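You operate a simulated robot arm through the tools that you are given. There is no shell and no other tool. Be economical: measure what you need, move in short steps, check, and stop when the job is done.

You run a simulated two-armed robot. Do the job below in one go: nothing can be reset, and whatever is moved stays where it is left.

## Task
Take the blue tube from the counter top and leave it on the desk top. Then put the zinc tin on the cooler lid top away on the top of the work table. Then pull the tall drawer open. Do these in the order given.
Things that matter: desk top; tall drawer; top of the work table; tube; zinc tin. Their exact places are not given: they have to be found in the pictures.

It is judged by the outcome, as a careful person would: the job done as asked, and still so three seconds after it is handed in. It fails if anything else is knocked over, pushed out of place, dropped, spilled or broken. A push-on lid holds only when it is set on centred and level and pressed home; a screw cap is set on level and turned clockwise until tight.

## Robot
Two 7-joint arms with two-finger parallel grippers on one trunk, on a base that drives. Base frame: it is fixed to the floor where the robot stands at the start and does not move with it; the origin is under the middle of the robot, x ahead of it, y to its left, z up. Readings come in mm, degrees, newtons and seconds.
The left shoulder is at the start at [70, 134, 1201], the right one opposite. Places, roughly: desk top (49x15 cm) [-1240, 0, 820]; tall drawer [600, 200, 300]; top of the work table [600, -1900, 900]; zinc tin [750, 1000, 750]. Payload 1.57 kg a hand.
The tool frame of a hand sits at the grasp point between the pads (the TCP): z along the fingers, y along the line on which they close. The tips reach 30 mm beyond it. The gripper opens to 80 mm. The fingers are 17 mm wide and 12 mm thick; the gripper's body (40 by 82 mm) begins 80 mm behind the TCP.
Orientation is told as [roll, pitch, yaw] about the base's x, y, z axes, in that order, counted from this pose: with the fingers straight down and closing along the base's y, the tool's x points along the base's -x, its y along +y and its z along -z.

## Interface
- The arms move only by the tool move_arm. It takes "left_motion", "right_motion" or both (then of equal length, played together; a hand with none holds still); each is a list of rows, each a list of 3 entries, a list of its own where there are three numbers: the shift along the tool's x, y, z in cm, then the turn, a rotation vector about the tool's x, y, z in degrees, then the opening, from 0 (shut) to 1 (fully open). In form: [[[tx, ty, tz], [rx, ry, rz], claw], ...]. A call has 1 to 8 rows; each row is the pose to reach, as a shift and turn from the pose commanded when the call began, along the tool's axes at that moment. Rows are played at 5 a second. More than 50 mm and 8.6 degrees between two rows, or a gripper value outside its range, and nothing of the call is played. Where a pose cannot be reached the arm comes as near as it can. A force on the tool above 40 N (or 10 N above the force at the start of the call, whichever is more), or a blocked arm, ends the call early, and 0.2 s more pass. Each finger travels about 153 mm/s and halts on what it meets, pressing with about 43 N; the grip force reading is that of the motor and also rises with nothing between the fingers. The clock runs only during rows and for 0.2 s after the last one: add rows that repeat a pose to give the fingers time. The reply holds the time, the measured pose of the TCP, the force on the tool along the base axes, the opening and the grip force, in the units named above and with some noise, with the torque about the TCP (base axes, N m) and any sound that the robot's microphone picked up.
- Cameras (640 x 400 px; columns grow to the right, rows downward): "scene" is now at [117.6, 15.6, 1398.7]; the picture's right is [0.22, -0.98, 0.00], its down [-0.82, -0.19, -0.54] and it looks along [0.53, 0.12, -0.84] (base axes); focal length 214 px, centre (320, 200). "left" rides on the left gripper at [72, 7, -122] in its tool frame; the picture's right is [-0.09, 1.00, 0.00], its down [-0.84, -0.08, -0.54] and it looks along [-0.54, -0.05, 0.84] (tool axes); focal length 238 px, centre (320, 200). "right" rides on the right gripper at [72, -7, -122] in its tool frame; the picture's right is [0.09, 1.00, 0.00], its down [-0.84, 0.08, -0.54] and it looks along [-0.54, 0.05, 0.84] (tool axes); focal length 238 px, centre (320, 200).
- capture(camera): a new picture of that camera. No time passes.
- slide_trunk(by): slides the trunk up (or, below 0, down) by that many mm; the arms and the scene camera ride with it, the base frame stays. It gives what a move gives, with no picture.
- drive_base(legs): drives the robot by 1 to 6 legs, each [ahead, left, turn to the left] in mm, mm and degrees, along the robot's own axes; the way and the turn of a leg run together, so that a leg with both is an arc; at most 1500 mm and 180 degrees a leg. The arms and the cameras ride along, it lands a little off, and it stops where it bumps. It gives what a move gives.
- head_to(pan, tilt): turns the head with the scene camera to pan (to the left, within 86 degrees either way) and tilt (down, from -29 to 69), counted from straight ahead of the robot. It gives what a move gives.
- pixel_to_xyz(camera, pixels): there is no depth. For up to 12 entries [column, row, z] of the newest picture of that camera ("zoom" is the newest enlarged one), the place [x, y] in the base frame at which the ray of that pixel passes the height z, good to about 2 mm. No time passes.
- close_up(camera, box): a new picture of the part [left, top, right, bottom] of that camera's present view, enlarged. No time passes.
- close_job(): hands the job in; it is judged then, once.

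Keep the steps short. Do not move on a guess: measure, check each grasp and each placing, and mend mistakes. In all there are 110 turns and 92 pictures (those below and enlarged ones count). Leave the grippers open and the arms clear of the work at the hand-in unless told otherwise, and finish with a single line.

The tools are called after "Request:" as a command line: name --argument value ..., lists and objects as JSON in quotes. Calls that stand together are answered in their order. move_arm: Moves the arms, as the interface text tells. Its arguments: {"type":"object","properties":{"left_motion":{"type":"array","items":{"type":"array"}},"right_motion":{"type":"array","items":{"type":"array"}}},"required":[]} The other tools are called the same way: slide_trunk (by) slides the trunk up or down; drive_base (legs) drives the base; head_to (pan, tilt) turns the head that bears the scene camera; capture (camera) takes a picture; pixel_to_xyz (camera, pixels) gives the place at which the rays of pixels pass given heights; close_up (camera, box) takes an enlarged picture of a part of a camera's view; close_job () hands the job in.

At the start:

```text
time_s: 0.0
left_ee_pos: [434.4, 320.3, 1185.9]
left_ee_rot: [0.0, 0.0, 0.2]
left_wrist_force: [-0.5, 0.2, 0.1]
left_ft_torque: [0.03, 0.02, -0.02]
left_opening: 80.1
left_grip_force: 0.1
right_ee_pos: [386.3, -46.1, 1214.3]
right_ee_rot: [-0.1, 0.0, -0.1]
right_wrist_force: [-0.2, 0.4, -0.1]
right_ft_torque: [0.0, 0.02, -0.02]
right_opening: 80.0
right_grip_force: 0.0
trunk travel left (down, up): [-775.0, 165.0]
robot x, y, heading: [-1.9, 0.5, 0.0]
head pan, tilt: [12.7, 57.3]
```

scene: 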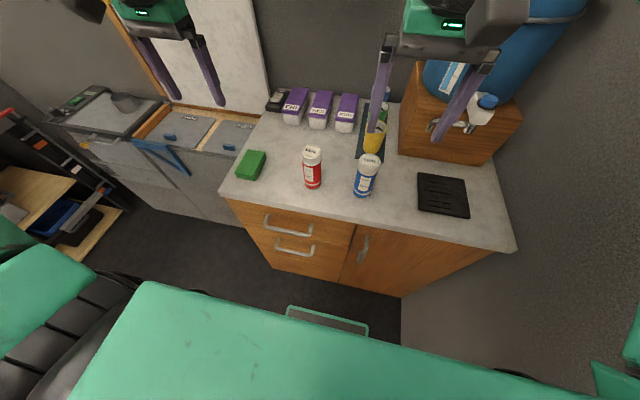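
right: 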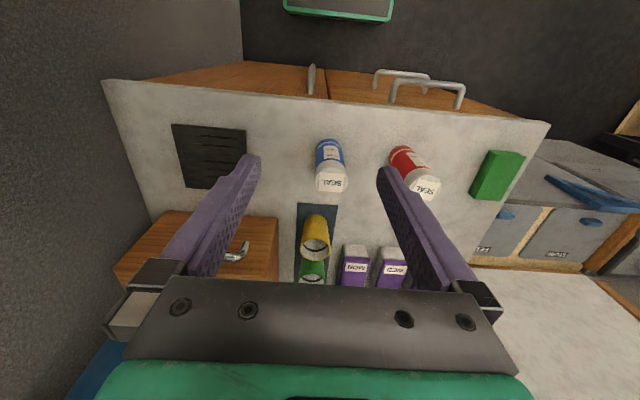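
left: 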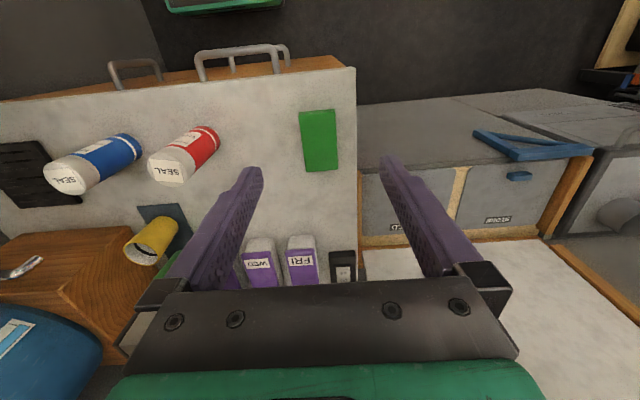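

I see a blue tube with a white "SEAL" cap near scene pixel (365,175), on the counter. I enlarge it for detail.

Request:
close_up --camera "scene" --box '[220, 80, 540, 280]'

Request:
pixel_to_xyz --camera "scene" --pixels '[[363, 195, 900], [363, 195, 850], [220, 195, 900], [515, 250, 900], [369, 160, 1000], [270, 110, 900]]'

Request:
pixel_to_xyz --camera "right" --pixels '[[328, 142, 900], [328, 142, 850], [105, 80, 900], [550, 122, 900], [331, 183, 1000]]'

Request:
pixel_to_xyz --camera "left" --pixels '[[130, 145, 900], [130, 145, 850], [356, 67, 900], [70, 178, 1000]]'

```text
2.00 times, centred on (380, 180) of scene
```

zoom: 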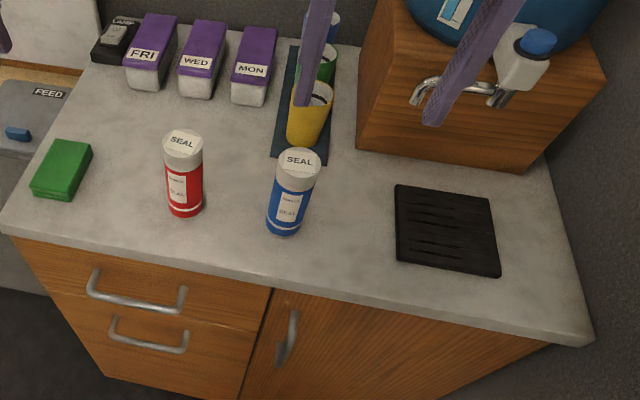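

```text
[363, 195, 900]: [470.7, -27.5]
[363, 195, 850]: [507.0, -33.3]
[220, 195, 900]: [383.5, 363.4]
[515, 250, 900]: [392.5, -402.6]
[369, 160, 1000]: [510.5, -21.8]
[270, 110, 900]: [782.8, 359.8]
```

```text
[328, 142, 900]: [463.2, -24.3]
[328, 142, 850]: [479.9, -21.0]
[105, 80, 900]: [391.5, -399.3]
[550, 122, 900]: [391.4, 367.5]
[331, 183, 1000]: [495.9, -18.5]
```

```text
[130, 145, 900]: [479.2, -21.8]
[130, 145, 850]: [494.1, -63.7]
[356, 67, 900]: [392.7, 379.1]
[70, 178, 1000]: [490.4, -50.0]
```

Counter height is about 900 (the corners agree between cameras). Next, the height of the tube's top, by matching its seal centre between cameras.

Request:
pixel_to_xyz --camera "zoom" --pixels '[[299, 161, 1000], [299, 161, 1020], [299, 161, 1040], [279, 161, 1020], [320, 166, 1020], [267, 228, 900], [299, 232, 900], [283, 236, 900], [315, 215, 930], [268, 215, 930]]'

Request:
pixel_to_xyz --camera "right" --pixels '[[331, 183, 980], [331, 183, 1000], [331, 183, 1020], [331, 183, 1040], [316, 183, 1020], [347, 183, 1020]]'

Request:
pixel_to_xyz --camera "left" --pixels '[[67, 180, 980], [67, 180, 1000], [67, 180, 1020], [67, 180, 1040]]'

```text
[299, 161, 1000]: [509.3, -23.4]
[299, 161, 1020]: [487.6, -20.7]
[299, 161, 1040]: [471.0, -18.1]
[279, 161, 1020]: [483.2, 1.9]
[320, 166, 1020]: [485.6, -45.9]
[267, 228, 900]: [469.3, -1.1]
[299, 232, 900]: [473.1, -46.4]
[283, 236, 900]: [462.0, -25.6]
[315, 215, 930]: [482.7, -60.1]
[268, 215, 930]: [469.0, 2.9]
```

```text
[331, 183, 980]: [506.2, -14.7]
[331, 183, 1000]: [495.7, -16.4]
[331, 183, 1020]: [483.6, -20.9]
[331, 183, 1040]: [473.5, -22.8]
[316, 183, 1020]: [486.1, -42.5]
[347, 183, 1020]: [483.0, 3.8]
```

```text
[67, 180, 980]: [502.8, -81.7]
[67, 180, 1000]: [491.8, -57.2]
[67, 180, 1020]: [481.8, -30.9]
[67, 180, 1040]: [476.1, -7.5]
```

The tube's top is at about (484,-22,1026), it stands upright on 900, and it is about 47 mm across. I bring the right hand over it at height first.

Request:
move_arm --right_motion '[[[-4.9, 1.2, 0], [0, 0, 0], 1], [[-9.7, 2.4, 0], [0, 0, 0], 1], [[-9.7, 2.4, 5], [0, 0, 0], 1], [[-9.7, 2.4, 9.5], [0, 0, 0], 1], [[-9.7, 2.4, 9.5], [0, 0, 0], 1]]'

Request:
capture --camera "right"

Request:
capture --camera "scene"

```text
refused: row 1 steps farther than a row can; nothing moved
```

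```text
87 pictures are left
```

right: 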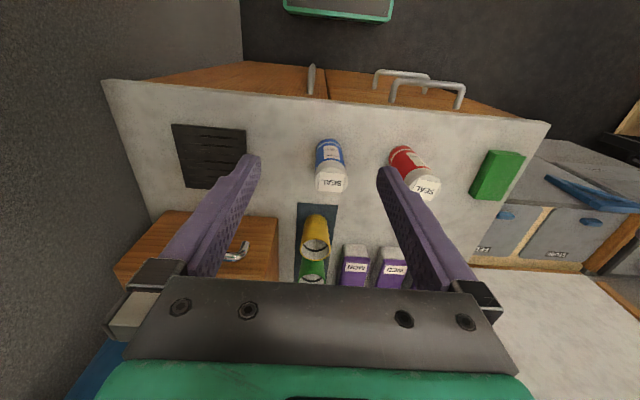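

```text
86 pictures are left
```

scene: 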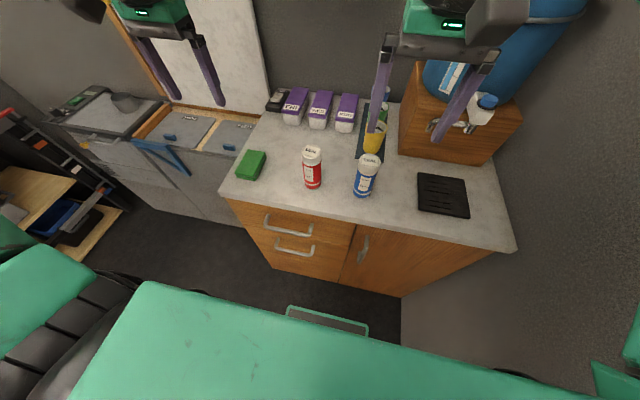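

That first step was 50.5 mm, just over the limit. I repeat it in shorter rows.

Request:
move_arm --right_motion '[[[-4.5, 1.1, 0], [0, 0, 0], 1], [[-9.0, 2.2, 0], [0, 0, 0], 1], [[-9.7, 2.4, 4], [0, 0, 0], 1], [[-9.7, 2.4, 8.5], [0, 0, 0], 1], [[-9.7, 2.4, 8.5], [0, 0, 0], 1]]'

```text
time_s: 1.2
left_ee_pos: [434.1, 321.2, 1186.0]
left_ee_rot: [0.0, 0.0, 0.0]
left_wrist_force: [0.2, 0.9, -0.1]
left_ft_torque: [-0.01, -0.01, -0.01]
left_opening: 80.0
left_grip_force: 0.0
right_ee_pos: [483.8, -21.9, 1130.1]
right_ee_rot: [-0.1, 0.1, 0.0]
right_wrist_force: [0.1, 0.2, -0.7]
right_ft_torque: [0.0, -0.03, -0.01]
right_opening: 80.0
right_grip_force: 0.0
trunk travel left (down, up): [-775.0, 165.0]
robot x, y, heading: [0.9, -2.0, 0.0]
head pan, tilt: [12.7, 57.3]
```

The hand is at (484,-22,1130). I check that the tube sits between the fingers.

Request:
capture --camera "right"

```text
85 pictures are left
```

right: 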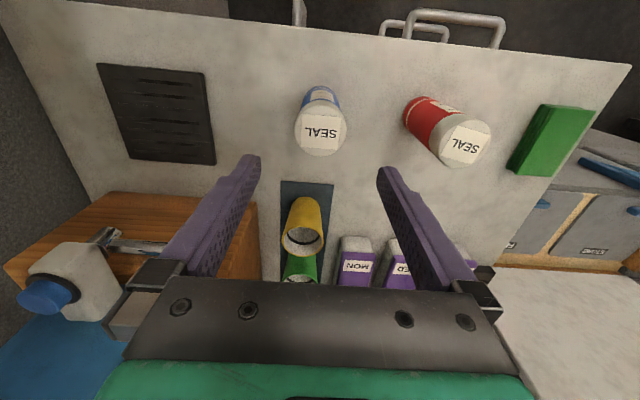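

Request:
pixel_to_xyz --camera "right" --pixels '[[321, 131, 1026], [295, 131, 1026], [347, 131, 1026], [321, 156, 1026], [306, 225, 970], [303, 241, 990]]'

```text
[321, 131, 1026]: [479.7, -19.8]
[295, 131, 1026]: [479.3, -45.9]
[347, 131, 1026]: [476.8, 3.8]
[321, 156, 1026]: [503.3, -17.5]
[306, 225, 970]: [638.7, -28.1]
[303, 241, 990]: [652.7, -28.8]
```

The tube's centre is confirmed at about (481,-20). I descend to z≈966, so the pads hold the blue body and the palm clears the cap.

Request:
move_arm --right_motion '[[[0.2, 0.2, 4.5], [0, 0, 0], 1], [[0.2, 0.2, 9], [0, 0, 0], 1], [[0.2, 0.2, 13], [0, 0, 0], 1], [[0.2, 0.2, 16.4], [0, 0, 0], 1], [[0.2, 0.2, 16.4], [0, 0, 0], 1]]'

Request:
capture --camera "right"

```text
time_s: 2.4
left_ee_pos: [433.8, 319.4, 1185.0]
left_ee_rot: [0.0, 0.0, 0.1]
left_wrist_force: [0.9, 0.5, -0.6]
left_ft_torque: [0.0, -0.01, 0.04]
left_opening: 80.1
left_grip_force: 0.1
right_ee_pos: [481.9, -22.2, 967.9]
right_ee_rot: [0.1, 0.0, 0.0]
right_wrist_force: [-0.5, 0.5, -0.2]
right_ft_torque: [0.01, -0.01, 0.02]
right_opening: 79.8
right_grip_force: 0.1
trunk travel left (down, up): [-775.0, 165.0]
robot x, y, heading: [-0.8, 0.9, 0.0]
head pan, tilt: [12.7, 57.3]
```

```text
84 pictures are left
```

right: 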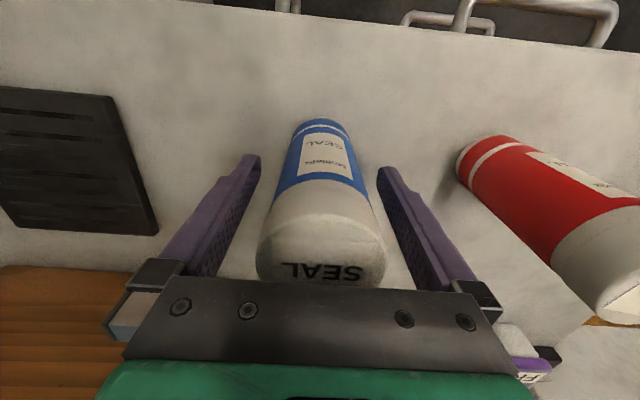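

The tube is centred between the pads. I close the gripper.

Request:
move_arm --right_motion '[[[0, 0, 0], [0, 0, 0], 0.5], [[0, 0, 0], [0, 0, 0], 0.3], [[0, 0, 0], [0, 0, 0], 0.3], [[0, 0, 0], [0, 0, 0], 0.3]]'

```text
time_s: 3.4
left_ee_pos: [435.0, 320.9, 1185.4]
left_ee_rot: [0.0, 0.0, 0.1]
left_wrist_force: [0.6, 0.1, -0.4]
left_ft_torque: [0.0, -0.01, 0.0]
left_opening: 80.0
left_grip_force: 0.2
right_ee_pos: [482.0, -22.9, 967.8]
right_ee_rot: [0.0, 0.0, 0.1]
right_wrist_force: [-0.5, 0.9, -0.3]
right_ft_torque: [-0.02, 0.02, 0.04]
right_opening: 48.6
right_grip_force: 42.7
trunk travel left (down, up): [-775.0, 165.0]
robot x, y, heading: [2.3, -5.0, 0.1]
head pan, tilt: [12.7, 57.3]
```

The grip holds at 48.6 mm and 43 N. I lift it and then draw it back towards the robot.

Request:
move_arm --right_motion '[[[0, 0, -2], [0, 0, 0], 0.3], [[0, 0, -6], [0, 0, 0], 0.3], [[0, 0, -10], [0, 0, 0], 0.3], [[2, 0, -14], [0, 0, 0], 0.3], [[6, 0, -15], [0, 0, 0], 0.3], [[10, -2, -15], [0, 0, 0], 0.3], [[14, -4, -15], [0, 0, 0], 0.3], [[14, -4, -15], [0, 0, 0], 0.3]]'

Request:
move_arm --left_motion '[[[4, 0, 0], [0, 0, 0], 1], [[8, 0, 0], [0, 0, 0], 1], [[8, 0, 0], [0, 0, 0], 1]]'

Request:
capture --camera "right"

Request:
head_to --pan -80 --tilt 30

Request:
capture --camera "scene"

Request:
head_to --pan 80 --tilt 30

Request:
capture --camera "scene"

```text
time_s: 5.2
left_ee_pos: [436.2, 320.4, 1185.2]
left_ee_rot: [0.1, -0.1, 0.1]
left_wrist_force: [0.6, -0.7, 0.5]
left_ft_torque: [0.0, 0.01, 0.01]
left_opening: 79.9
left_grip_force: 0.1
right_ee_pos: [339.6, -62.9, 1118.4]
right_ee_rot: [0.0, 0.1, 0.0]
right_wrist_force: [0.4, 0.3, -2.2]
right_ft_torque: [-0.01, 0.01, -0.01]
right_opening: 48.4
right_grip_force: 42.5
trunk travel left (down, up): [-775.0, 165.0]
robot x, y, heading: [-1.6, 2.5, 0.1]
head pan, tilt: [12.7, 57.3]
```

```text
time_s: 6.0
left_ee_pos: [356.5, 320.3, 1187.1]
left_ee_rot: [-0.1, 0.2, 0.2]
left_wrist_force: [0.2, -0.1, -1.5]
left_ft_torque: [0.0, 0.02, 0.03]
left_opening: 80.0
left_grip_force: 0.1
right_ee_pos: [340.9, -64.5, 1118.5]
right_ee_rot: [0.0, 0.1, 0.0]
right_wrist_force: [-0.1, -0.3, -2.5]
right_ft_torque: [0.01, 0.03, -0.01]
right_opening: 48.3
right_grip_force: 42.7
trunk travel left (down, up): [-775.0, 165.0]
robot x, y, heading: [1.4, -1.5, 0.0]
head pan, tilt: [12.7, 57.3]
```

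```text
83 pictures are left
```

right: 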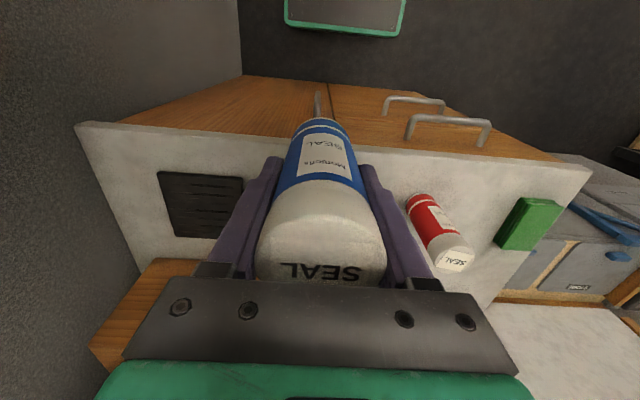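

```text
time_s: 7.7
left_ee_pos: [354.5, 322.4, 1187.3]
left_ee_rot: [-0.1, 0.0, 0.1]
left_wrist_force: [-0.2, -0.9, 0.1]
left_ft_torque: [0.01, -0.01, 0.0]
left_opening: 80.2
left_grip_force: 0.1
right_ee_pos: [340.6, -63.5, 1118.0]
right_ee_rot: [-0.1, 0.0, -0.1]
right_wrist_force: [1.3, -0.5, -2.2]
right_ft_torque: [0.01, 0.02, 0.02]
right_opening: 48.6
right_grip_force: 42.9
trunk travel left (down, up): [-775.0, 165.0]
robot x, y, heading: [0.9, -1.3, -0.1]
head pan, tilt: [-80.0, 30.0]
```

```text
82 pictures are left
```

scene: 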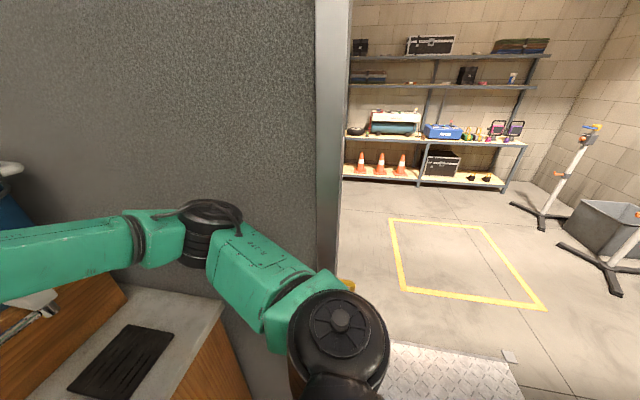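

```text
time_s: 10.1
left_ee_pos: [354.3, 320.3, 1186.6]
left_ee_rot: [0.0, 0.0, 0.1]
left_wrist_force: [0.0, -0.3, 0.3]
left_ft_torque: [-0.02, -0.01, 0.03]
left_opening: 80.2
left_grip_force: 0.0
right_ee_pos: [340.5, -64.1, 1118.1]
right_ee_rot: [0.0, 0.0, 0.1]
right_wrist_force: [0.1, 0.8, -3.5]
right_ft_torque: [-0.03, -0.02, 0.03]
right_opening: 48.0
right_grip_force: 42.9
trunk travel left (down, up): [-775.0, 165.0]
robot x, y, heading: [-0.8, -1.7, 0.0]
head pan, tilt: [80.0, 30.0]
```

```text
81 pictures are left
```

scene: 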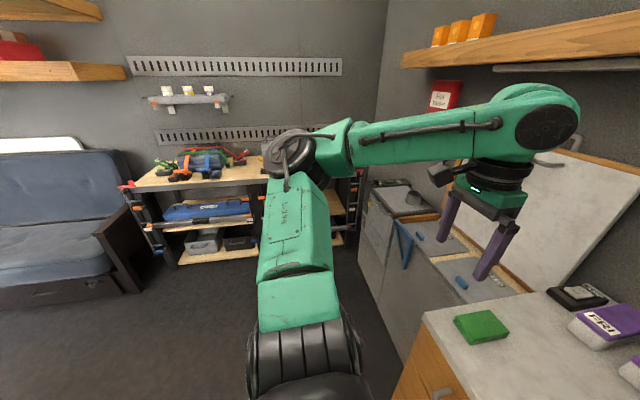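

The tube is held clear of everything. The desk is behind the robot, so I turn left 90 degrees in place and look.

Request:
drive_base --legs '[[-100, 0, 0], [0, 0, 90]]'

Request:
capture --camera "scene"

Request:
head_to --pan 30 --tilt 35

Request:
capture --camera "scene"

```text
time_s: 15.1
left_ee_pos: [-425.4, 350.7, 1186.1]
left_ee_rot: [-0.1, 0.1, 90.7]
left_wrist_force: [0.2, 0.0, -0.8]
left_ft_torque: [0.0, 0.01, -0.04]
left_opening: 79.9
left_grip_force: 0.0
right_ee_pos: [-40.1, 341.0, 1119.6]
right_ee_rot: [0.0, 0.0, 90.6]
right_wrist_force: [-0.9, -0.5, -3.0]
right_ft_torque: [0.02, 0.01, 0.0]
right_opening: 48.3
right_grip_force: 43.3
trunk travel left (down, up): [-775.0, 165.0]
robot x, y, heading: [-99.4, 0.5, 90.7]
head pan, tilt: [80.0, 30.0]
```

```text
80 pictures are left
```

scene: 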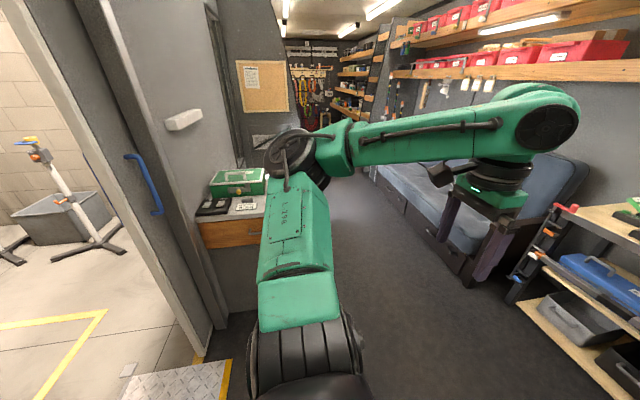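

```text
time_s: 16.3
left_ee_pos: [-425.5, 350.7, 1186.1]
left_ee_rot: [0.0, 0.0, 90.7]
left_wrist_force: [0.1, -0.4, -0.7]
left_ft_torque: [-0.01, 0.04, -0.04]
left_opening: 79.8
left_grip_force: 0.0
right_ee_pos: [-41.4, 340.0, 1118.5]
right_ee_rot: [-0.1, 0.0, 90.6]
right_wrist_force: [0.1, -0.1, -2.0]
right_ft_torque: [0.0, 0.0, -0.01]
right_opening: 48.4
right_grip_force: 43.1
trunk travel left (down, up): [-775.0, 165.0]
robot x, y, heading: [-100.5, 2.6, 90.7]
head pan, tilt: [30.0, 35.0]
```

```text
79 pictures are left
```

scene: 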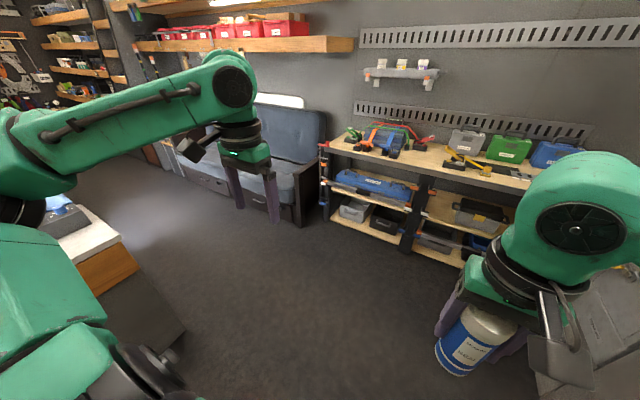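

The small desk with a green box is to the robot's left (base -x). I turn the other 90 degrees to face it and look.

Request:
drive_base --legs '[[0, 0, 89.3]]'

Request:
head_to --pan 0 --tilt 35

Request:
capture --camera "scene"

```text
time_s: 20.5
left_ee_pos: [-454.4, -322.2, 1187.0]
left_ee_rot: [0.0, 0.0, -179.7]
left_wrist_force: [0.2, 0.1, -1.0]
left_ft_torque: [0.0, -0.02, 0.01]
left_opening: 79.9
left_grip_force: 0.1
right_ee_pos: [-440.5, 61.3, 1117.9]
right_ee_rot: [0.0, 0.0, -179.8]
right_wrist_force: [-0.9, -0.1, -3.3]
right_ft_torque: [0.02, -0.01, 0.01]
right_opening: 48.3
right_grip_force: 43.0
trunk travel left (down, up): [-775.0, 165.0]
robot x, y, heading: [-99.9, 2.7, -179.8]
head pan, tilt: [30.0, 35.0]
```

```text
time_s: 21.5
left_ee_pos: [-456.1, -321.9, 1186.3]
left_ee_rot: [0.0, 0.0, -179.6]
left_wrist_force: [0.7, -0.5, -0.6]
left_ft_torque: [-0.03, 0.01, 0.01]
left_opening: 80.0
left_grip_force: 0.1
right_ee_pos: [-440.4, 61.5, 1118.7]
right_ee_rot: [0.1, 0.0, -179.7]
right_wrist_force: [0.3, 0.1, -1.6]
right_ft_torque: [0.02, -0.01, -0.05]
right_opening: 48.3
right_grip_force: 43.2
trunk travel left (down, up): [-775.0, 165.0]
robot x, y, heading: [-99.4, 2.7, -179.6]
head pan, tilt: [0.0, 35.0]
```

```text
78 pictures are left
```

scene: 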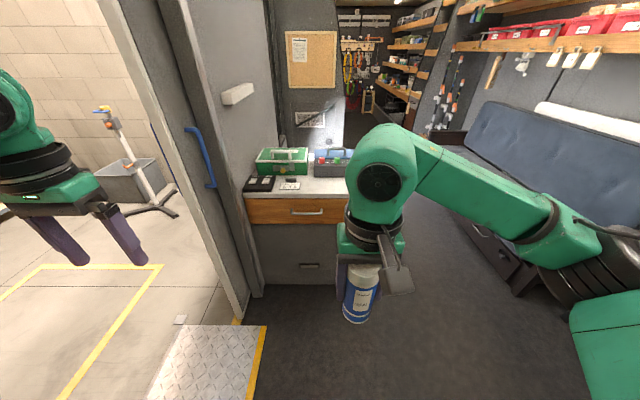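

I see the desk with a drawer, a green box, a tool box and small dark items. I measure its edges and the wall and door frame on the left.

Request:
close_up --camera "scene" --box '[180, 100, 420, 250]'

Request:
pixel_to_xyz --camera "scene" --pixels '[[246, 198, 820], [345, 197, 820], [240, 318, 0], [262, 297, 0], [320, 285, 0], [254, 178, 820], [302, 183, 820], [320, 174, 820], [210, 187, 900], [184, 128, 1200]]'

```text
2.67 times, centred on (300, 175) of scene
```

zoom: 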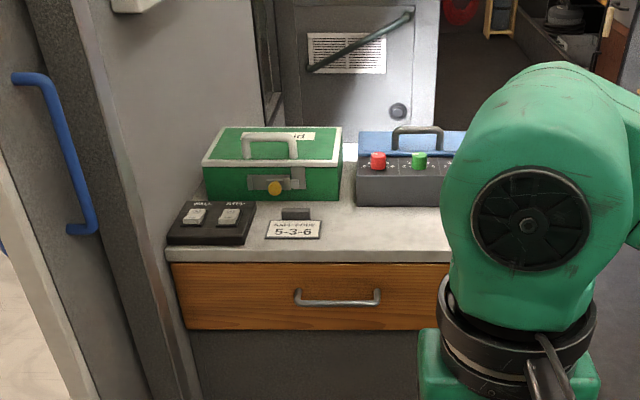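

```text
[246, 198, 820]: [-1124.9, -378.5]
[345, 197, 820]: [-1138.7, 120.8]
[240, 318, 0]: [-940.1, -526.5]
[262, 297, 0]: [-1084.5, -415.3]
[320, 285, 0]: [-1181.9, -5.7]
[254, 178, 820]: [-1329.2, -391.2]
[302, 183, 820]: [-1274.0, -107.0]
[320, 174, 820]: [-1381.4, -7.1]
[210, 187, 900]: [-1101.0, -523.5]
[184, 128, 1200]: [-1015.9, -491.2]
```

The desk's front edge is at x≈-1130 and the wall on its left is at y≈-390. I drive ahead, shifting right so the left arm stays clear of the frame, then look again.

Request:
drive_base --legs '[[250, -110, 0], [300, 0, 0]]'

Request:
head_to --pan 0 --tilt 50

Request:
capture --camera "scene"

Request:
capture --camera "right"

Request:
capture --camera "left"

```text
time_s: 25.0
left_ee_pos: [-986.3, -216.8, 1186.9]
left_ee_rot: [0.0, -0.1, -179.4]
left_wrist_force: [-0.7, 0.0, 0.3]
left_ft_torque: [-0.01, -0.02, -0.01]
left_opening: 80.1
left_grip_force: 0.2
right_ee_pos: [-975.4, 167.0, 1119.8]
right_ee_rot: [0.0, 0.0, -179.6]
right_wrist_force: [0.1, 0.2, -2.0]
right_ft_torque: [0.01, 0.03, 0.02]
right_opening: 48.3
right_grip_force: 43.6
trunk travel left (down, up): [-775.0, 165.0]
robot x, y, heading: [-633.2, 106.5, -179.4]
head pan, tilt: [0.0, 35.0]
```

```text
time_s: 25.8
left_ee_pos: [-988.3, -217.6, 1188.0]
left_ee_rot: [0.1, 0.0, -179.4]
left_wrist_force: [-0.1, 1.0, -0.4]
left_ft_torque: [-0.01, 0.0, -0.03]
left_opening: 79.9
left_grip_force: 0.0
right_ee_pos: [-977.3, 168.3, 1119.1]
right_ee_rot: [-0.1, -0.1, -179.4]
right_wrist_force: [-0.4, -0.2, -1.7]
right_ft_torque: [0.0, 0.0, -0.01]
right_opening: 48.0
right_grip_force: 43.3
trunk travel left (down, up): [-775.0, 165.0]
robot x, y, heading: [-640.1, 110.1, -179.4]
head pan, tilt: [0.0, 50.0]
```

```text
76 pictures are left
```

scene: 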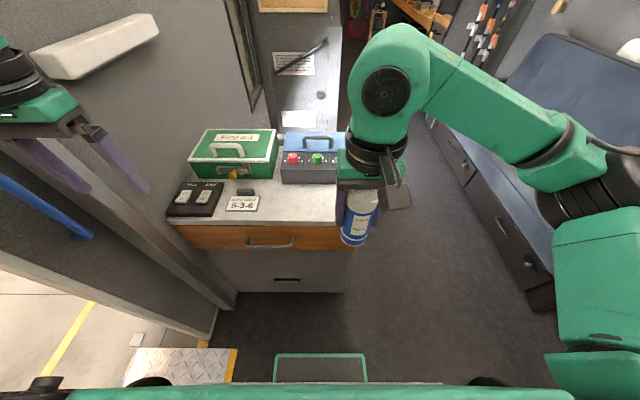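

```text
75 pictures are left
```

right: 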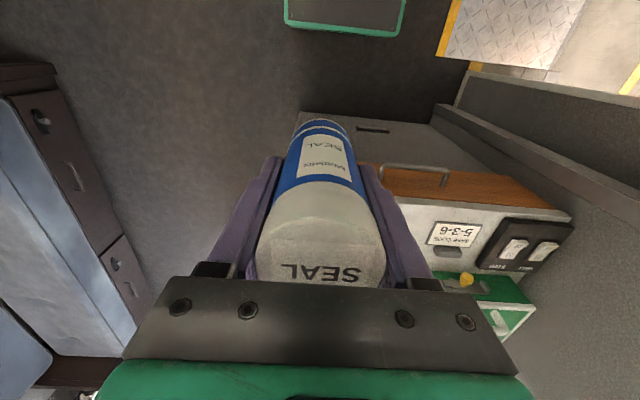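

```text
74 pictures are left
```

left: 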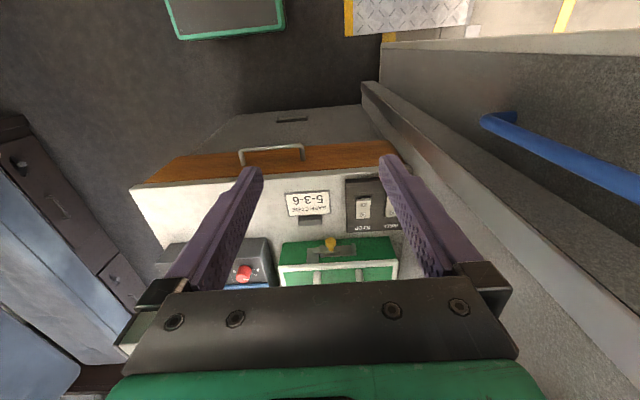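

Request:
pixel_to_xyz --camera "left" --pixels '[[130, 188, 820], [308, 203, 820], [286, 196, 820], [162, 262, 820], [347, 180, 820], [182, 243, 820], [272, 238, 820]]'

Request:
pixel_to_xyz --camera "scene" --pixels '[[342, 226, 820], [243, 203, 820], [168, 221, 820], [282, 183, 820], [258, 198, 820], [243, 203, 800], [243, 203, 840]]'

Request:
close_up --camera "scene" --box '[160, 120, 400, 270]'

```text
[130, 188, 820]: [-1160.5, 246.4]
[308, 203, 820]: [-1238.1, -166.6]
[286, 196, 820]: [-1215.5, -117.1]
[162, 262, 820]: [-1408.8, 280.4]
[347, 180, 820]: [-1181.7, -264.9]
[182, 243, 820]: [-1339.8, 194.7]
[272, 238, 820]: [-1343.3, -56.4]
```

```text
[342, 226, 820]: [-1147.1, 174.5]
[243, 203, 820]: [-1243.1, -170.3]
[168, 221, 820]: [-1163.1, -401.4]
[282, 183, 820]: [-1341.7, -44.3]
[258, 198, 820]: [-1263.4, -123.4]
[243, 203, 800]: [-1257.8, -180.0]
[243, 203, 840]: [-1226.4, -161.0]
```

```text
2.67 times, centred on (280, 195) of scene
```

zoom: 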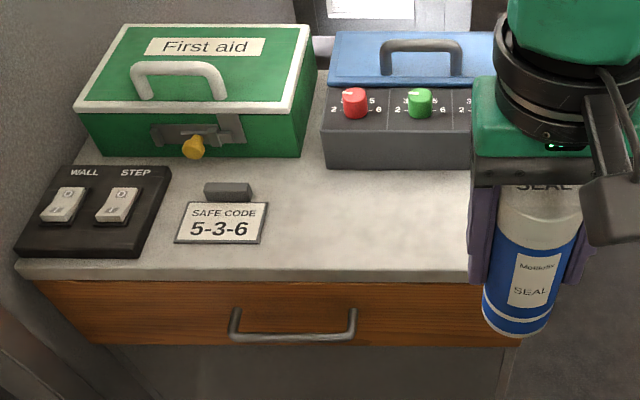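

Desk: top at about 820, front edge at x≈-1155, free area x -1160…-1335, y -100…+220. The spot I want is (-1240,100). I drive 100 mm nearer, and then reach out at height.

Request:
drive_base --legs '[[100, 0, 0]]'

Request:
move_arm --right_motion '[[[-4, 1.7, 0], [0, 0, 0], 0.3], [[-8, 3.4, 0], [0, 0, 0], 0.3], [[-12, 5.1, 0], [0, 0, 0], 0.3], [[-16.2, 6.8, 0], [0, 0, 0], 0.3], [[-16.2, 6.8, 4.5], [0, 0, 0], 0.3], [[-16.2, 6.8, 9], [0, 0, 0], 0.3], [[-16.2, 6.8, 13.5], [0, 0, 0], 0.3], [[-16.2, 6.8, 13.5], [0, 0, 0], 0.3]]'

Request:
capture --camera "scene"

Request:
capture --camera "right"

```text
time_s: 26.9
left_ee_pos: [-1085.4, -217.3, 1187.6]
left_ee_rot: [0.0, -0.2, -179.5]
left_wrist_force: [0.3, -0.4, 0.6]
left_ft_torque: [-0.01, 0.01, -0.01]
left_opening: 80.0
left_grip_force: 0.0
right_ee_pos: [-1073.5, 167.8, 1119.4]
right_ee_rot: [0.0, -0.1, -179.6]
right_wrist_force: [0.5, 0.2, -2.4]
right_ft_torque: [-0.01, 0.02, 0.05]
right_opening: 48.6
right_grip_force: 43.0
trunk travel left (down, up): [-775.0, 165.0]
robot x, y, heading: [-734.9, 104.5, -179.4]
head pan, tilt: [0.0, 50.0]
```

```text
time_s: 28.7
left_ee_pos: [-1086.6, -216.7, 1187.6]
left_ee_rot: [0.0, -0.1, -179.5]
left_wrist_force: [-0.6, 0.1, 0.4]
left_ft_torque: [-0.02, -0.01, -0.02]
left_opening: 80.0
left_grip_force: 0.1
right_ee_pos: [-1238.0, 97.5, 984.4]
right_ee_rot: [0.0, -0.1, -179.6]
right_wrist_force: [-1.0, -0.4, -2.6]
right_ft_torque: [-0.01, 0.02, 0.01]
right_opening: 48.2
right_grip_force: 43.0
trunk travel left (down, up): [-775.0, 165.0]
robot x, y, heading: [-738.1, 106.6, -179.9]
head pan, tilt: [0.0, 50.0]
```

```text
72 pictures are left
```

scene: 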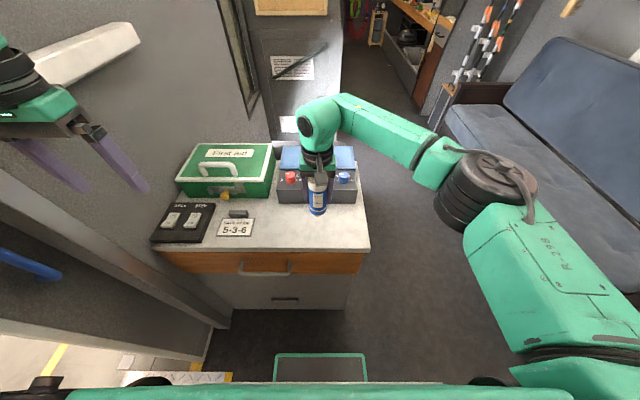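

```text
71 pictures are left
```

right: 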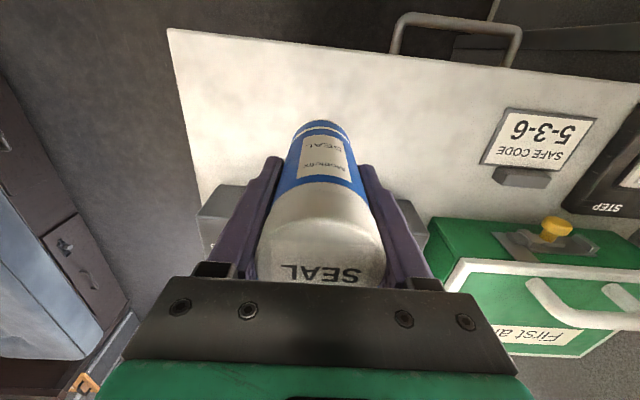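

The tube is above the clear patch. I check the panel box's position against the hand before descending.

Request:
pixel_to_xyz --camera "right" --pixels '[[200, 215, 820], [222, 187, 820], [222, 187, 900], [428, 230, 820], [168, 30, 820], [410, 202, 900], [548, 115, 820]]'

Request:
close_up --camera "scene" --box '[230, 120, 390, 270]'

```text
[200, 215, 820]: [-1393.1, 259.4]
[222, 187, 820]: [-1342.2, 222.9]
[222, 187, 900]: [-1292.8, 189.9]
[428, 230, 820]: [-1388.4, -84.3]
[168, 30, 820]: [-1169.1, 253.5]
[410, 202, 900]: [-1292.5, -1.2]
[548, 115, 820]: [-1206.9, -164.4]
```

```text
2.67 times, centred on (310, 195) of scene
```

zoom: 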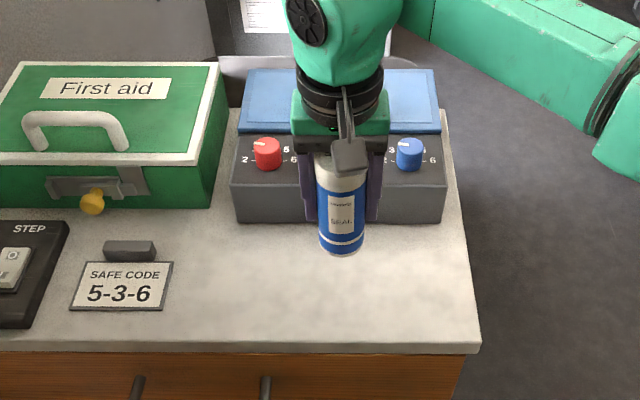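

The panel box's front is about 80 mm behind the tube. I shift 15 mm back towards the edge and lower to just above the surface.

Request:
move_arm --right_motion '[[[1.5, 0, 2], [0, 0, 0], 0.3], [[1.5, 0, 6], [0, 0, 0], 0.3], [[1.5, 0, 8.8], [0, 0, 0], 0.3], [[1.5, 0, 8.8], [0, 0, 0], 0.3]]'

Request:
close_up --camera "scene" --box '[230, 120, 390, 270]'

```text
time_s: 29.7
left_ee_pos: [-1087.9, -216.6, 1187.4]
left_ee_rot: [0.0, 0.1, -179.5]
left_wrist_force: [0.5, -0.3, 0.6]
left_ft_torque: [0.05, 0.0, 0.0]
left_opening: 80.0
left_grip_force: 0.0
right_ee_pos: [-1225.2, 97.0, 894.6]
right_ee_rot: [0.1, 0.0, -179.6]
right_wrist_force: [0.2, -0.4, -2.5]
right_ft_torque: [-0.01, 0.03, -0.01]
right_opening: 48.4
right_grip_force: 42.9
trunk travel left (down, up): [-775.0, 165.0]
robot x, y, heading: [-737.5, 108.4, -179.7]
head pan, tilt: [0.0, 50.0]
```

```text
2.67 times, centred on (310, 195) of scene
```

zoom: 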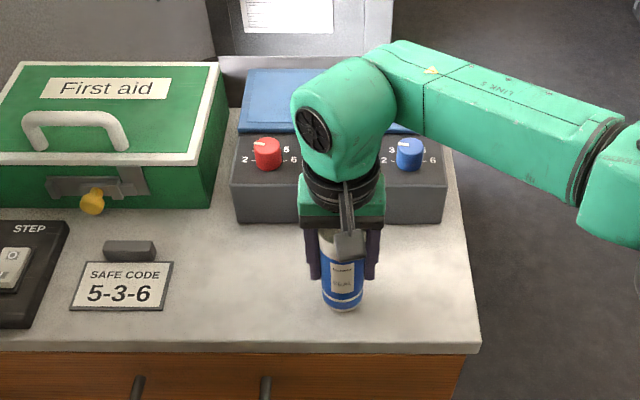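

I lower in small steps until the contact force shows.

Request:
move_arm --right_motion '[[[0, 0, 0.3], [0, 0, 0], 0.3], [[0, 0, 0.5], [0, 0, 0], 0.3], [[0, 0, 0.5], [0, 0, 0], 0.3]]'

```text
time_s: 30.5
left_ee_pos: [-1087.7, -217.5, 1186.2]
left_ee_rot: [0.0, 0.1, -179.5]
left_wrist_force: [0.6, -0.7, -0.3]
left_ft_torque: [-0.01, -0.02, 0.01]
left_opening: 80.0
left_grip_force: 0.2
right_ee_pos: [-1223.7, 98.5, 889.6]
right_ee_rot: [-0.1, 0.0, -179.5]
right_wrist_force: [-0.1, 0.4, -2.0]
right_ft_torque: [0.02, 0.01, -0.01]
right_opening: 48.1
right_grip_force: 43.1
trunk travel left (down, up): [-775.0, 165.0]
robot x, y, heading: [-735.7, 108.3, -179.8]
head pan, tilt: [0.0, 50.0]
```

Request:
move_arm --right_motion '[[[0, 0, 0.1], [0, 0, 0], 0.3], [[0, 0, 0.2], [0, 0, 0], 0.3], [[0, 0, 0.2], [0, 0, 0], 0.3]]'

```text
time_s: 31.3
left_ee_pos: [-1088.5, -217.6, 1187.7]
left_ee_rot: [0.0, 0.0, -179.4]
left_wrist_force: [0.2, 0.1, 0.3]
left_ft_torque: [-0.03, -0.02, 0.01]
left_opening: 80.2
left_grip_force: 0.0
right_ee_pos: [-1222.8, 97.5, 887.6]
right_ee_rot: [0.1, 0.0, -179.6]
right_wrist_force: [-0.9, 0.7, 0.2]
right_ft_torque: [0.05, 0.07, 0.04]
right_opening: 48.3
right_grip_force: 43.2
trunk travel left (down, up): [-775.0, 165.0]
robot x, y, heading: [-733.9, 107.3, -179.5]
head pan, tilt: [0.0, 50.0]
```

The force moved from -2.2 to +0.2 N, so it is touching. I go down one more mm, then open.

Request:
move_arm --right_motion '[[[0, 0, 0.1], [0, 0, 0], 0.3], [[0, 0, 0.1], [0, 0, 0], 0.3]]'

Request:
move_arm --right_motion '[[[0, 0, 0], [0, 0, 0], 0.7], [[0, 0, 0], [0, 0, 0], 1], [[0, 0, 0], [0, 0, 0], 1], [[0, 0, -4], [0, 0, 0], 1], [[0, 0, -8.5], [0, 0, 0], 1], [[0, 0, -13], [0, 0, 0], 1], [[0, 0, -17.5], [0, 0, 0], 1], [[0, 0, -20], [0, 0, 0], 1]]'

Request:
close_up --camera "scene" --box '[230, 120, 390, 270]'

```text
time_s: 31.9
left_ee_pos: [-1087.3, -218.4, 1187.8]
left_ee_rot: [-0.1, -0.2, -179.6]
left_wrist_force: [-0.6, 0.7, 0.4]
left_ft_torque: [-0.01, -0.03, 0.01]
left_opening: 80.1
left_grip_force: 0.1
right_ee_pos: [-1223.0, 96.7, 888.6]
right_ee_rot: [0.1, -0.1, -179.7]
right_wrist_force: [-3.5, 0.7, 6.9]
right_ft_torque: [0.2, 0.07, 0.05]
right_opening: 48.2
right_grip_force: 42.7
trunk travel left (down, up): [-775.0, 165.0]
robot x, y, heading: [-731.1, 104.5, -179.6]
head pan, tilt: [0.0, 50.0]
```

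```text
time_s: 33.7
left_ee_pos: [-1087.4, -217.3, 1186.3]
left_ee_rot: [0.0, -0.1, -179.6]
left_wrist_force: [-0.6, 0.2, -1.2]
left_ft_torque: [0.04, -0.01, -0.01]
left_opening: 79.9
left_grip_force: 0.1
right_ee_pos: [-1218.1, 100.5, 1088.6]
right_ee_rot: [0.0, 0.0, -179.5]
right_wrist_force: [0.3, -0.1, 0.8]
right_ft_torque: [0.0, -0.01, -0.02]
right_opening: 79.9
right_grip_force: 0.0
trunk travel left (down, up): [-775.0, 165.0]
robot x, y, heading: [-734.1, 105.4, -179.7]
head pan, tilt: [0.0, 50.0]
```

```text
2.67 times, centred on (310, 195) of scene
```

zoom: 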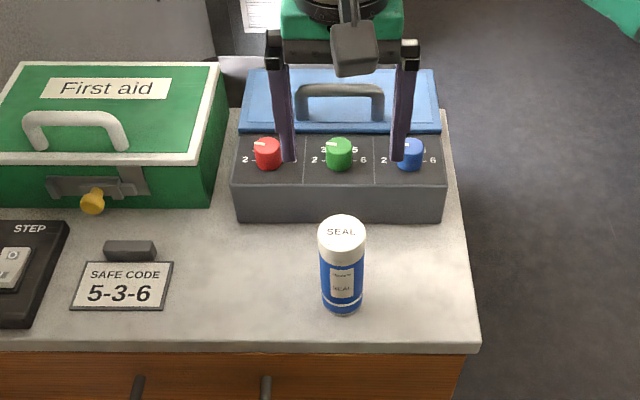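

The tube stands upright on the desk. Now the zinc tin: I draw the arm in, back off, and turn to face the cooler side.

Request:
move_arm --right_motion '[[[3, -1.5, -3], [0, 0, 0], 1], [[7, -3, -5], [0, 0, 0], 1], [[11, -4.5, -7], [0, 0, 0], 1], [[15, -6, -9], [0, 0, 0], 1], [[15, -6, -9], [0, 0, 0], 1]]'

Request:
drive_base --legs '[[-500, 0, 0], [0, 0, -135]]'

Request:
head_to --pan 0 --tilt 35

Request:
capture --camera "scene"

```text
time_s: 34.9
left_ee_pos: [-1086.7, -217.1, 1187.0]
left_ee_rot: [0.0, 0.0, -179.5]
left_wrist_force: [-0.9, 0.2, -1.2]
left_ft_torque: [0.0, -0.05, -0.02]
left_opening: 79.9
left_grip_force: 0.1
right_ee_pos: [-1073.0, 160.8, 1178.5]
right_ee_rot: [0.1, 0.1, -179.6]
right_wrist_force: [-0.3, -0.4, -0.5]
right_ft_torque: [0.0, 0.02, 0.02]
right_opening: 80.0
right_grip_force: 0.0
trunk travel left (down, up): [-775.0, 165.0]
robot x, y, heading: [-733.9, 105.3, -179.8]
head pan, tilt: [0.0, 50.0]
```

```text
time_s: 43.4
left_ee_pos: [-218.7, 586.0, 1188.2]
left_ee_rot: [0.0, -0.2, 46.8]
left_wrist_force: [0.1, 0.5, 0.3]
left_ft_torque: [0.01, -0.01, -0.03]
left_opening: 79.8
left_grip_force: 0.0
right_ee_pos: [44.6, 314.1, 1177.8]
right_ee_rot: [0.0, 0.0, 46.8]
right_wrist_force: [-0.1, -0.1, 0.3]
right_ft_torque: [-0.01, -0.02, 0.0]
right_opening: 80.0
right_grip_force: 0.0
trunk travel left (down, up): [-775.0, 165.0]
robot x, y, heading: [-230.1, 106.3, 46.6]
head pan, tilt: [0.0, 50.0]
```

```text
time_s: 44.2
left_ee_pos: [-218.8, 586.0, 1188.4]
left_ee_rot: [0.0, -0.1, 46.8]
left_wrist_force: [0.0, -0.1, 0.1]
left_ft_torque: [0.0, 0.0, 0.0]
left_opening: 80.2
left_grip_force: 0.1
right_ee_pos: [43.4, 315.5, 1177.7]
right_ee_rot: [0.0, 0.1, 46.7]
right_wrist_force: [1.0, -0.5, -0.6]
right_ft_torque: [-0.01, 0.0, 0.0]
right_opening: 80.0
right_grip_force: 0.0
trunk travel left (down, up): [-775.0, 165.0]
robot x, y, heading: [-229.1, 109.8, 46.5]
head pan, tilt: [0.0, 35.0]
```

```text
67 pictures are left
```

scene: 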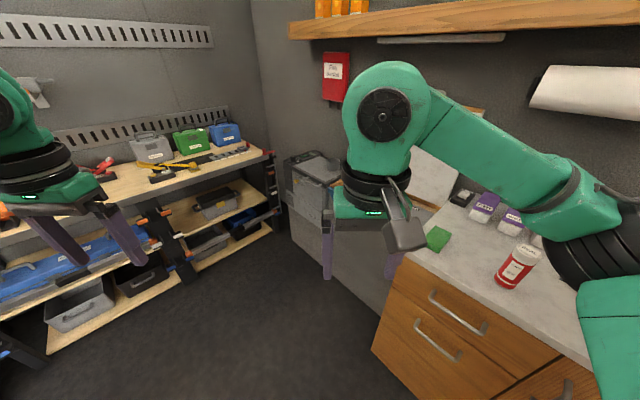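

I measure the clear floor: bench edge, cooler front and counter side.

Request:
pixel_to_xyz --camera "scene" --pixels '[[272, 230, 100], [190, 280, 100], [290, 243, 0], [270, 158, 850], [47, 352, 60], [288, 172, 750], [160, 195, 850], [370, 352, 0]]'

Request:
head_to --pan -20 --tilt 35

Request:
capture --camera "scene"

```text
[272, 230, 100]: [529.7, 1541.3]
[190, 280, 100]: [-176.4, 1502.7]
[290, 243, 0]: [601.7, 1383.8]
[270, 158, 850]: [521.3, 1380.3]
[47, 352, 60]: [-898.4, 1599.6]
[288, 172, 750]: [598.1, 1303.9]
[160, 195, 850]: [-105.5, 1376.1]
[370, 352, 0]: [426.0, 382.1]
```

```text
time_s: 45.0
left_ee_pos: [-218.8, 585.9, 1187.1]
left_ee_rot: [0.0, -0.1, 46.8]
left_wrist_force: [-0.1, 1.0, -0.1]
left_ft_torque: [-0.02, -0.01, -0.01]
left_opening: 79.6
left_grip_force: 0.0
right_ee_pos: [44.6, 313.6, 1178.3]
right_ee_rot: [0.2, 0.0, 46.7]
right_wrist_force: [-0.2, -0.9, -0.5]
right_ft_torque: [0.02, 0.03, 0.01]
right_opening: 80.0
right_grip_force: 0.0
trunk travel left (down, up): [-775.0, 165.0]
robot x, y, heading: [-227.1, 103.9, 46.9]
head pan, tilt: [-20.0, 35.0]
```

```text
66 pictures are left
```

scene: 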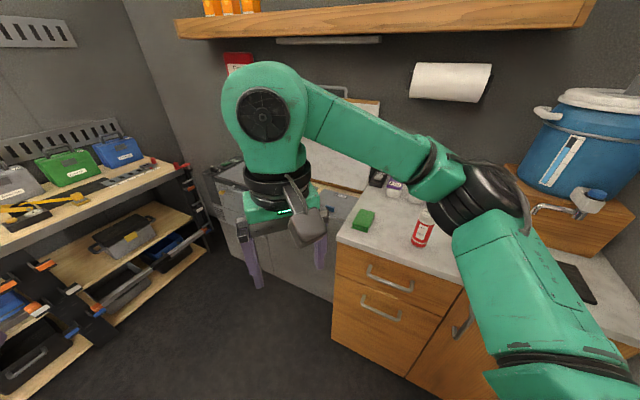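

The bench's edge is at y≈1376 and the cooler's front at x≈600. I drive to about (150,750), facing the cooler.

Request:
drive_base --legs '[[728, 167, 0], [0, 0, -46.7]]'

Request:
head_to --pan 12 --tilt 45

Request:
capture --camera "scene"

Request:
capture --camera "left"

```text
time_s: 51.2
left_ee_pos: [517.0, 1045.8, 1187.4]
left_ee_rot: [0.0, -0.1, -2.2]
left_wrist_force: [0.1, -0.9, -1.3]
left_ft_torque: [0.0, 0.03, -0.03]
left_opening: 79.8
left_grip_force: 0.0
right_ee_pos: [484.5, 669.8, 1178.3]
right_ee_rot: [0.0, 0.0, -2.3]
right_wrist_force: [-0.2, -0.1, -0.5]
right_ft_torque: [0.02, -0.02, -0.01]
right_opening: 80.1
right_grip_force: 0.0
trunk travel left (down, up): [-775.0, 165.0]
robot x, y, heading: [149.6, 738.0, -2.4]
head pan, tilt: [-20.0, 35.0]
```

```text
time_s: 52.1
left_ee_pos: [516.9, 1047.3, 1187.4]
left_ee_rot: [0.0, 0.0, -2.3]
left_wrist_force: [1.6, 0.4, -0.7]
left_ft_torque: [0.01, 0.01, 0.01]
left_opening: 80.0
left_grip_force: 0.1
right_ee_pos: [484.1, 667.4, 1178.1]
right_ee_rot: [0.0, 0.0, -2.3]
right_wrist_force: [0.1, 0.4, -0.4]
right_ft_torque: [-0.03, -0.02, 0.02]
right_opening: 79.8
right_grip_force: 0.1
trunk travel left (down, up): [-775.0, 165.0]
robot x, y, heading: [148.6, 737.9, -2.3]
head pan, tilt: [12.0, 45.0]
```

```text
65 pictures are left
```

scene: 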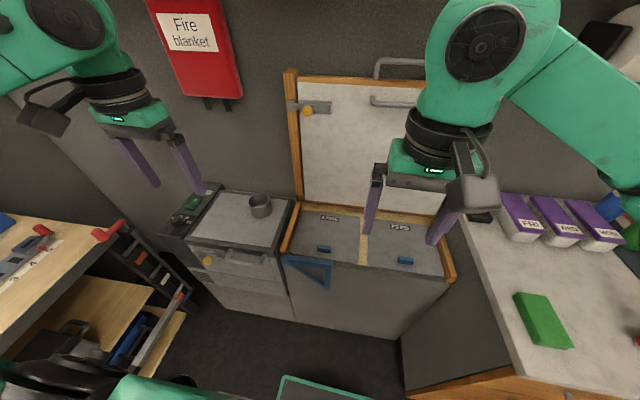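

```text
64 pictures are left
```

left: 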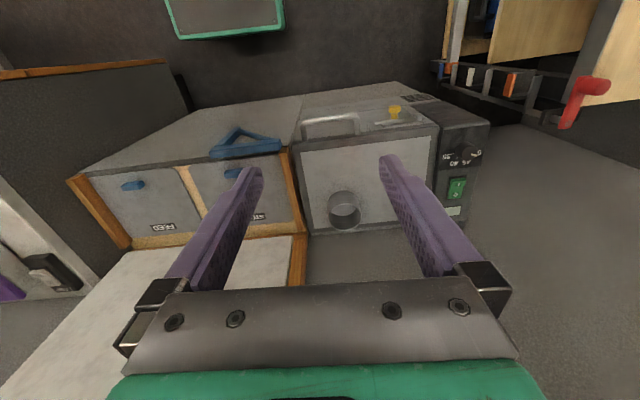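

The tin is the round grey cup at scene (260,205) on the cooler lid. I enlarge and measure it.

Request:
close_up --camera "scene" --box '[180, 160, 340, 260]'

Request:
pixel_to_xyz --camera "scene" --pixels '[[260, 217, 750], [249, 206, 770], [271, 206, 770], [259, 198, 800], [259, 198, 820], [248, 198, 810], [270, 198, 810], [299, 200, 750], [280, 248, 750], [188, 238, 750]]'

Request:
pixel_to_xyz --camera "left" --pixels '[[345, 216, 800], [345, 216, 820], [345, 192, 750], [311, 236, 750], [299, 143, 750], [438, 126, 750]]'

```text
4.00 times, centred on (260, 210) of scene
```

zoom: 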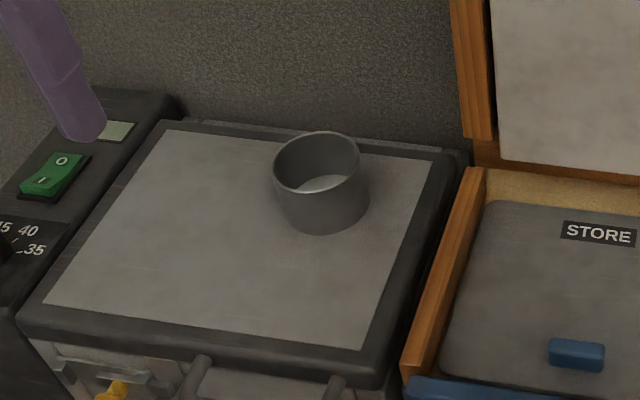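

```text
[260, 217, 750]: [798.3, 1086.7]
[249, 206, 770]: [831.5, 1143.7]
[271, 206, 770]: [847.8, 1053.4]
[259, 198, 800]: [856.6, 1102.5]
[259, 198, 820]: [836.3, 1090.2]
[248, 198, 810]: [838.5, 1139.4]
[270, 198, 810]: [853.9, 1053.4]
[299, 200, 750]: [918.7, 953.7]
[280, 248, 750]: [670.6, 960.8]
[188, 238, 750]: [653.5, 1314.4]
```

```text
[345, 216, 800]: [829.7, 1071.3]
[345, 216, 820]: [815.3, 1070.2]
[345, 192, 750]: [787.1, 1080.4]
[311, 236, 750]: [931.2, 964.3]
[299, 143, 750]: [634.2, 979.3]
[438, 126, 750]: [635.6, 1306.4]
```

Request:
pixel_to_xyz --camera "zoom" --pixels '[[274, 168, 815], [361, 160, 815], [317, 164, 815], [274, 168, 800], [361, 160, 800], [317, 164, 800], [325, 234, 750], [325, 234, 740], [467, 150, 750], [20, 318, 750], [395, 375, 750]]'

Request:
pixel_to_xyz --camera "scene" --pixels '[[285, 378, 0], [285, 378, 150], [285, 378, 300], [285, 378, 450], [295, 325, 0], [290, 318, 0]]'

Request:
close_up --camera "left" --box '[280, 90, 480, 240]'

```text
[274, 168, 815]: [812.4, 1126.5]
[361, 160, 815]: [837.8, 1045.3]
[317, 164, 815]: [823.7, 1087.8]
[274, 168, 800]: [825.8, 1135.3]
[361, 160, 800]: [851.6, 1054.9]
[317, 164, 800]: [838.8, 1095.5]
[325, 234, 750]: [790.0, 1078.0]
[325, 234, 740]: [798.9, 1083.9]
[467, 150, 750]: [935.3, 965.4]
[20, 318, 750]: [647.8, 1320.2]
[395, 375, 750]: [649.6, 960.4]
```

```text
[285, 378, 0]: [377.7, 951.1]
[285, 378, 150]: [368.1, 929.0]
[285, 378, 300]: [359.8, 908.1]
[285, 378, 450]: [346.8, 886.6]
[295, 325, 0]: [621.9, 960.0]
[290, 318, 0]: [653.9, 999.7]
```

```text
2.67 times, centred on (380, 165) of left
```

zoom: 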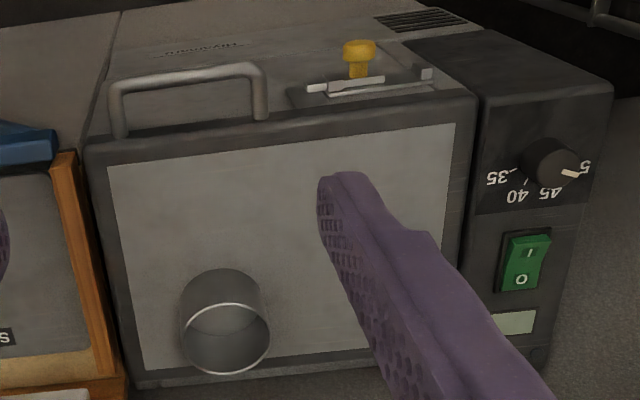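

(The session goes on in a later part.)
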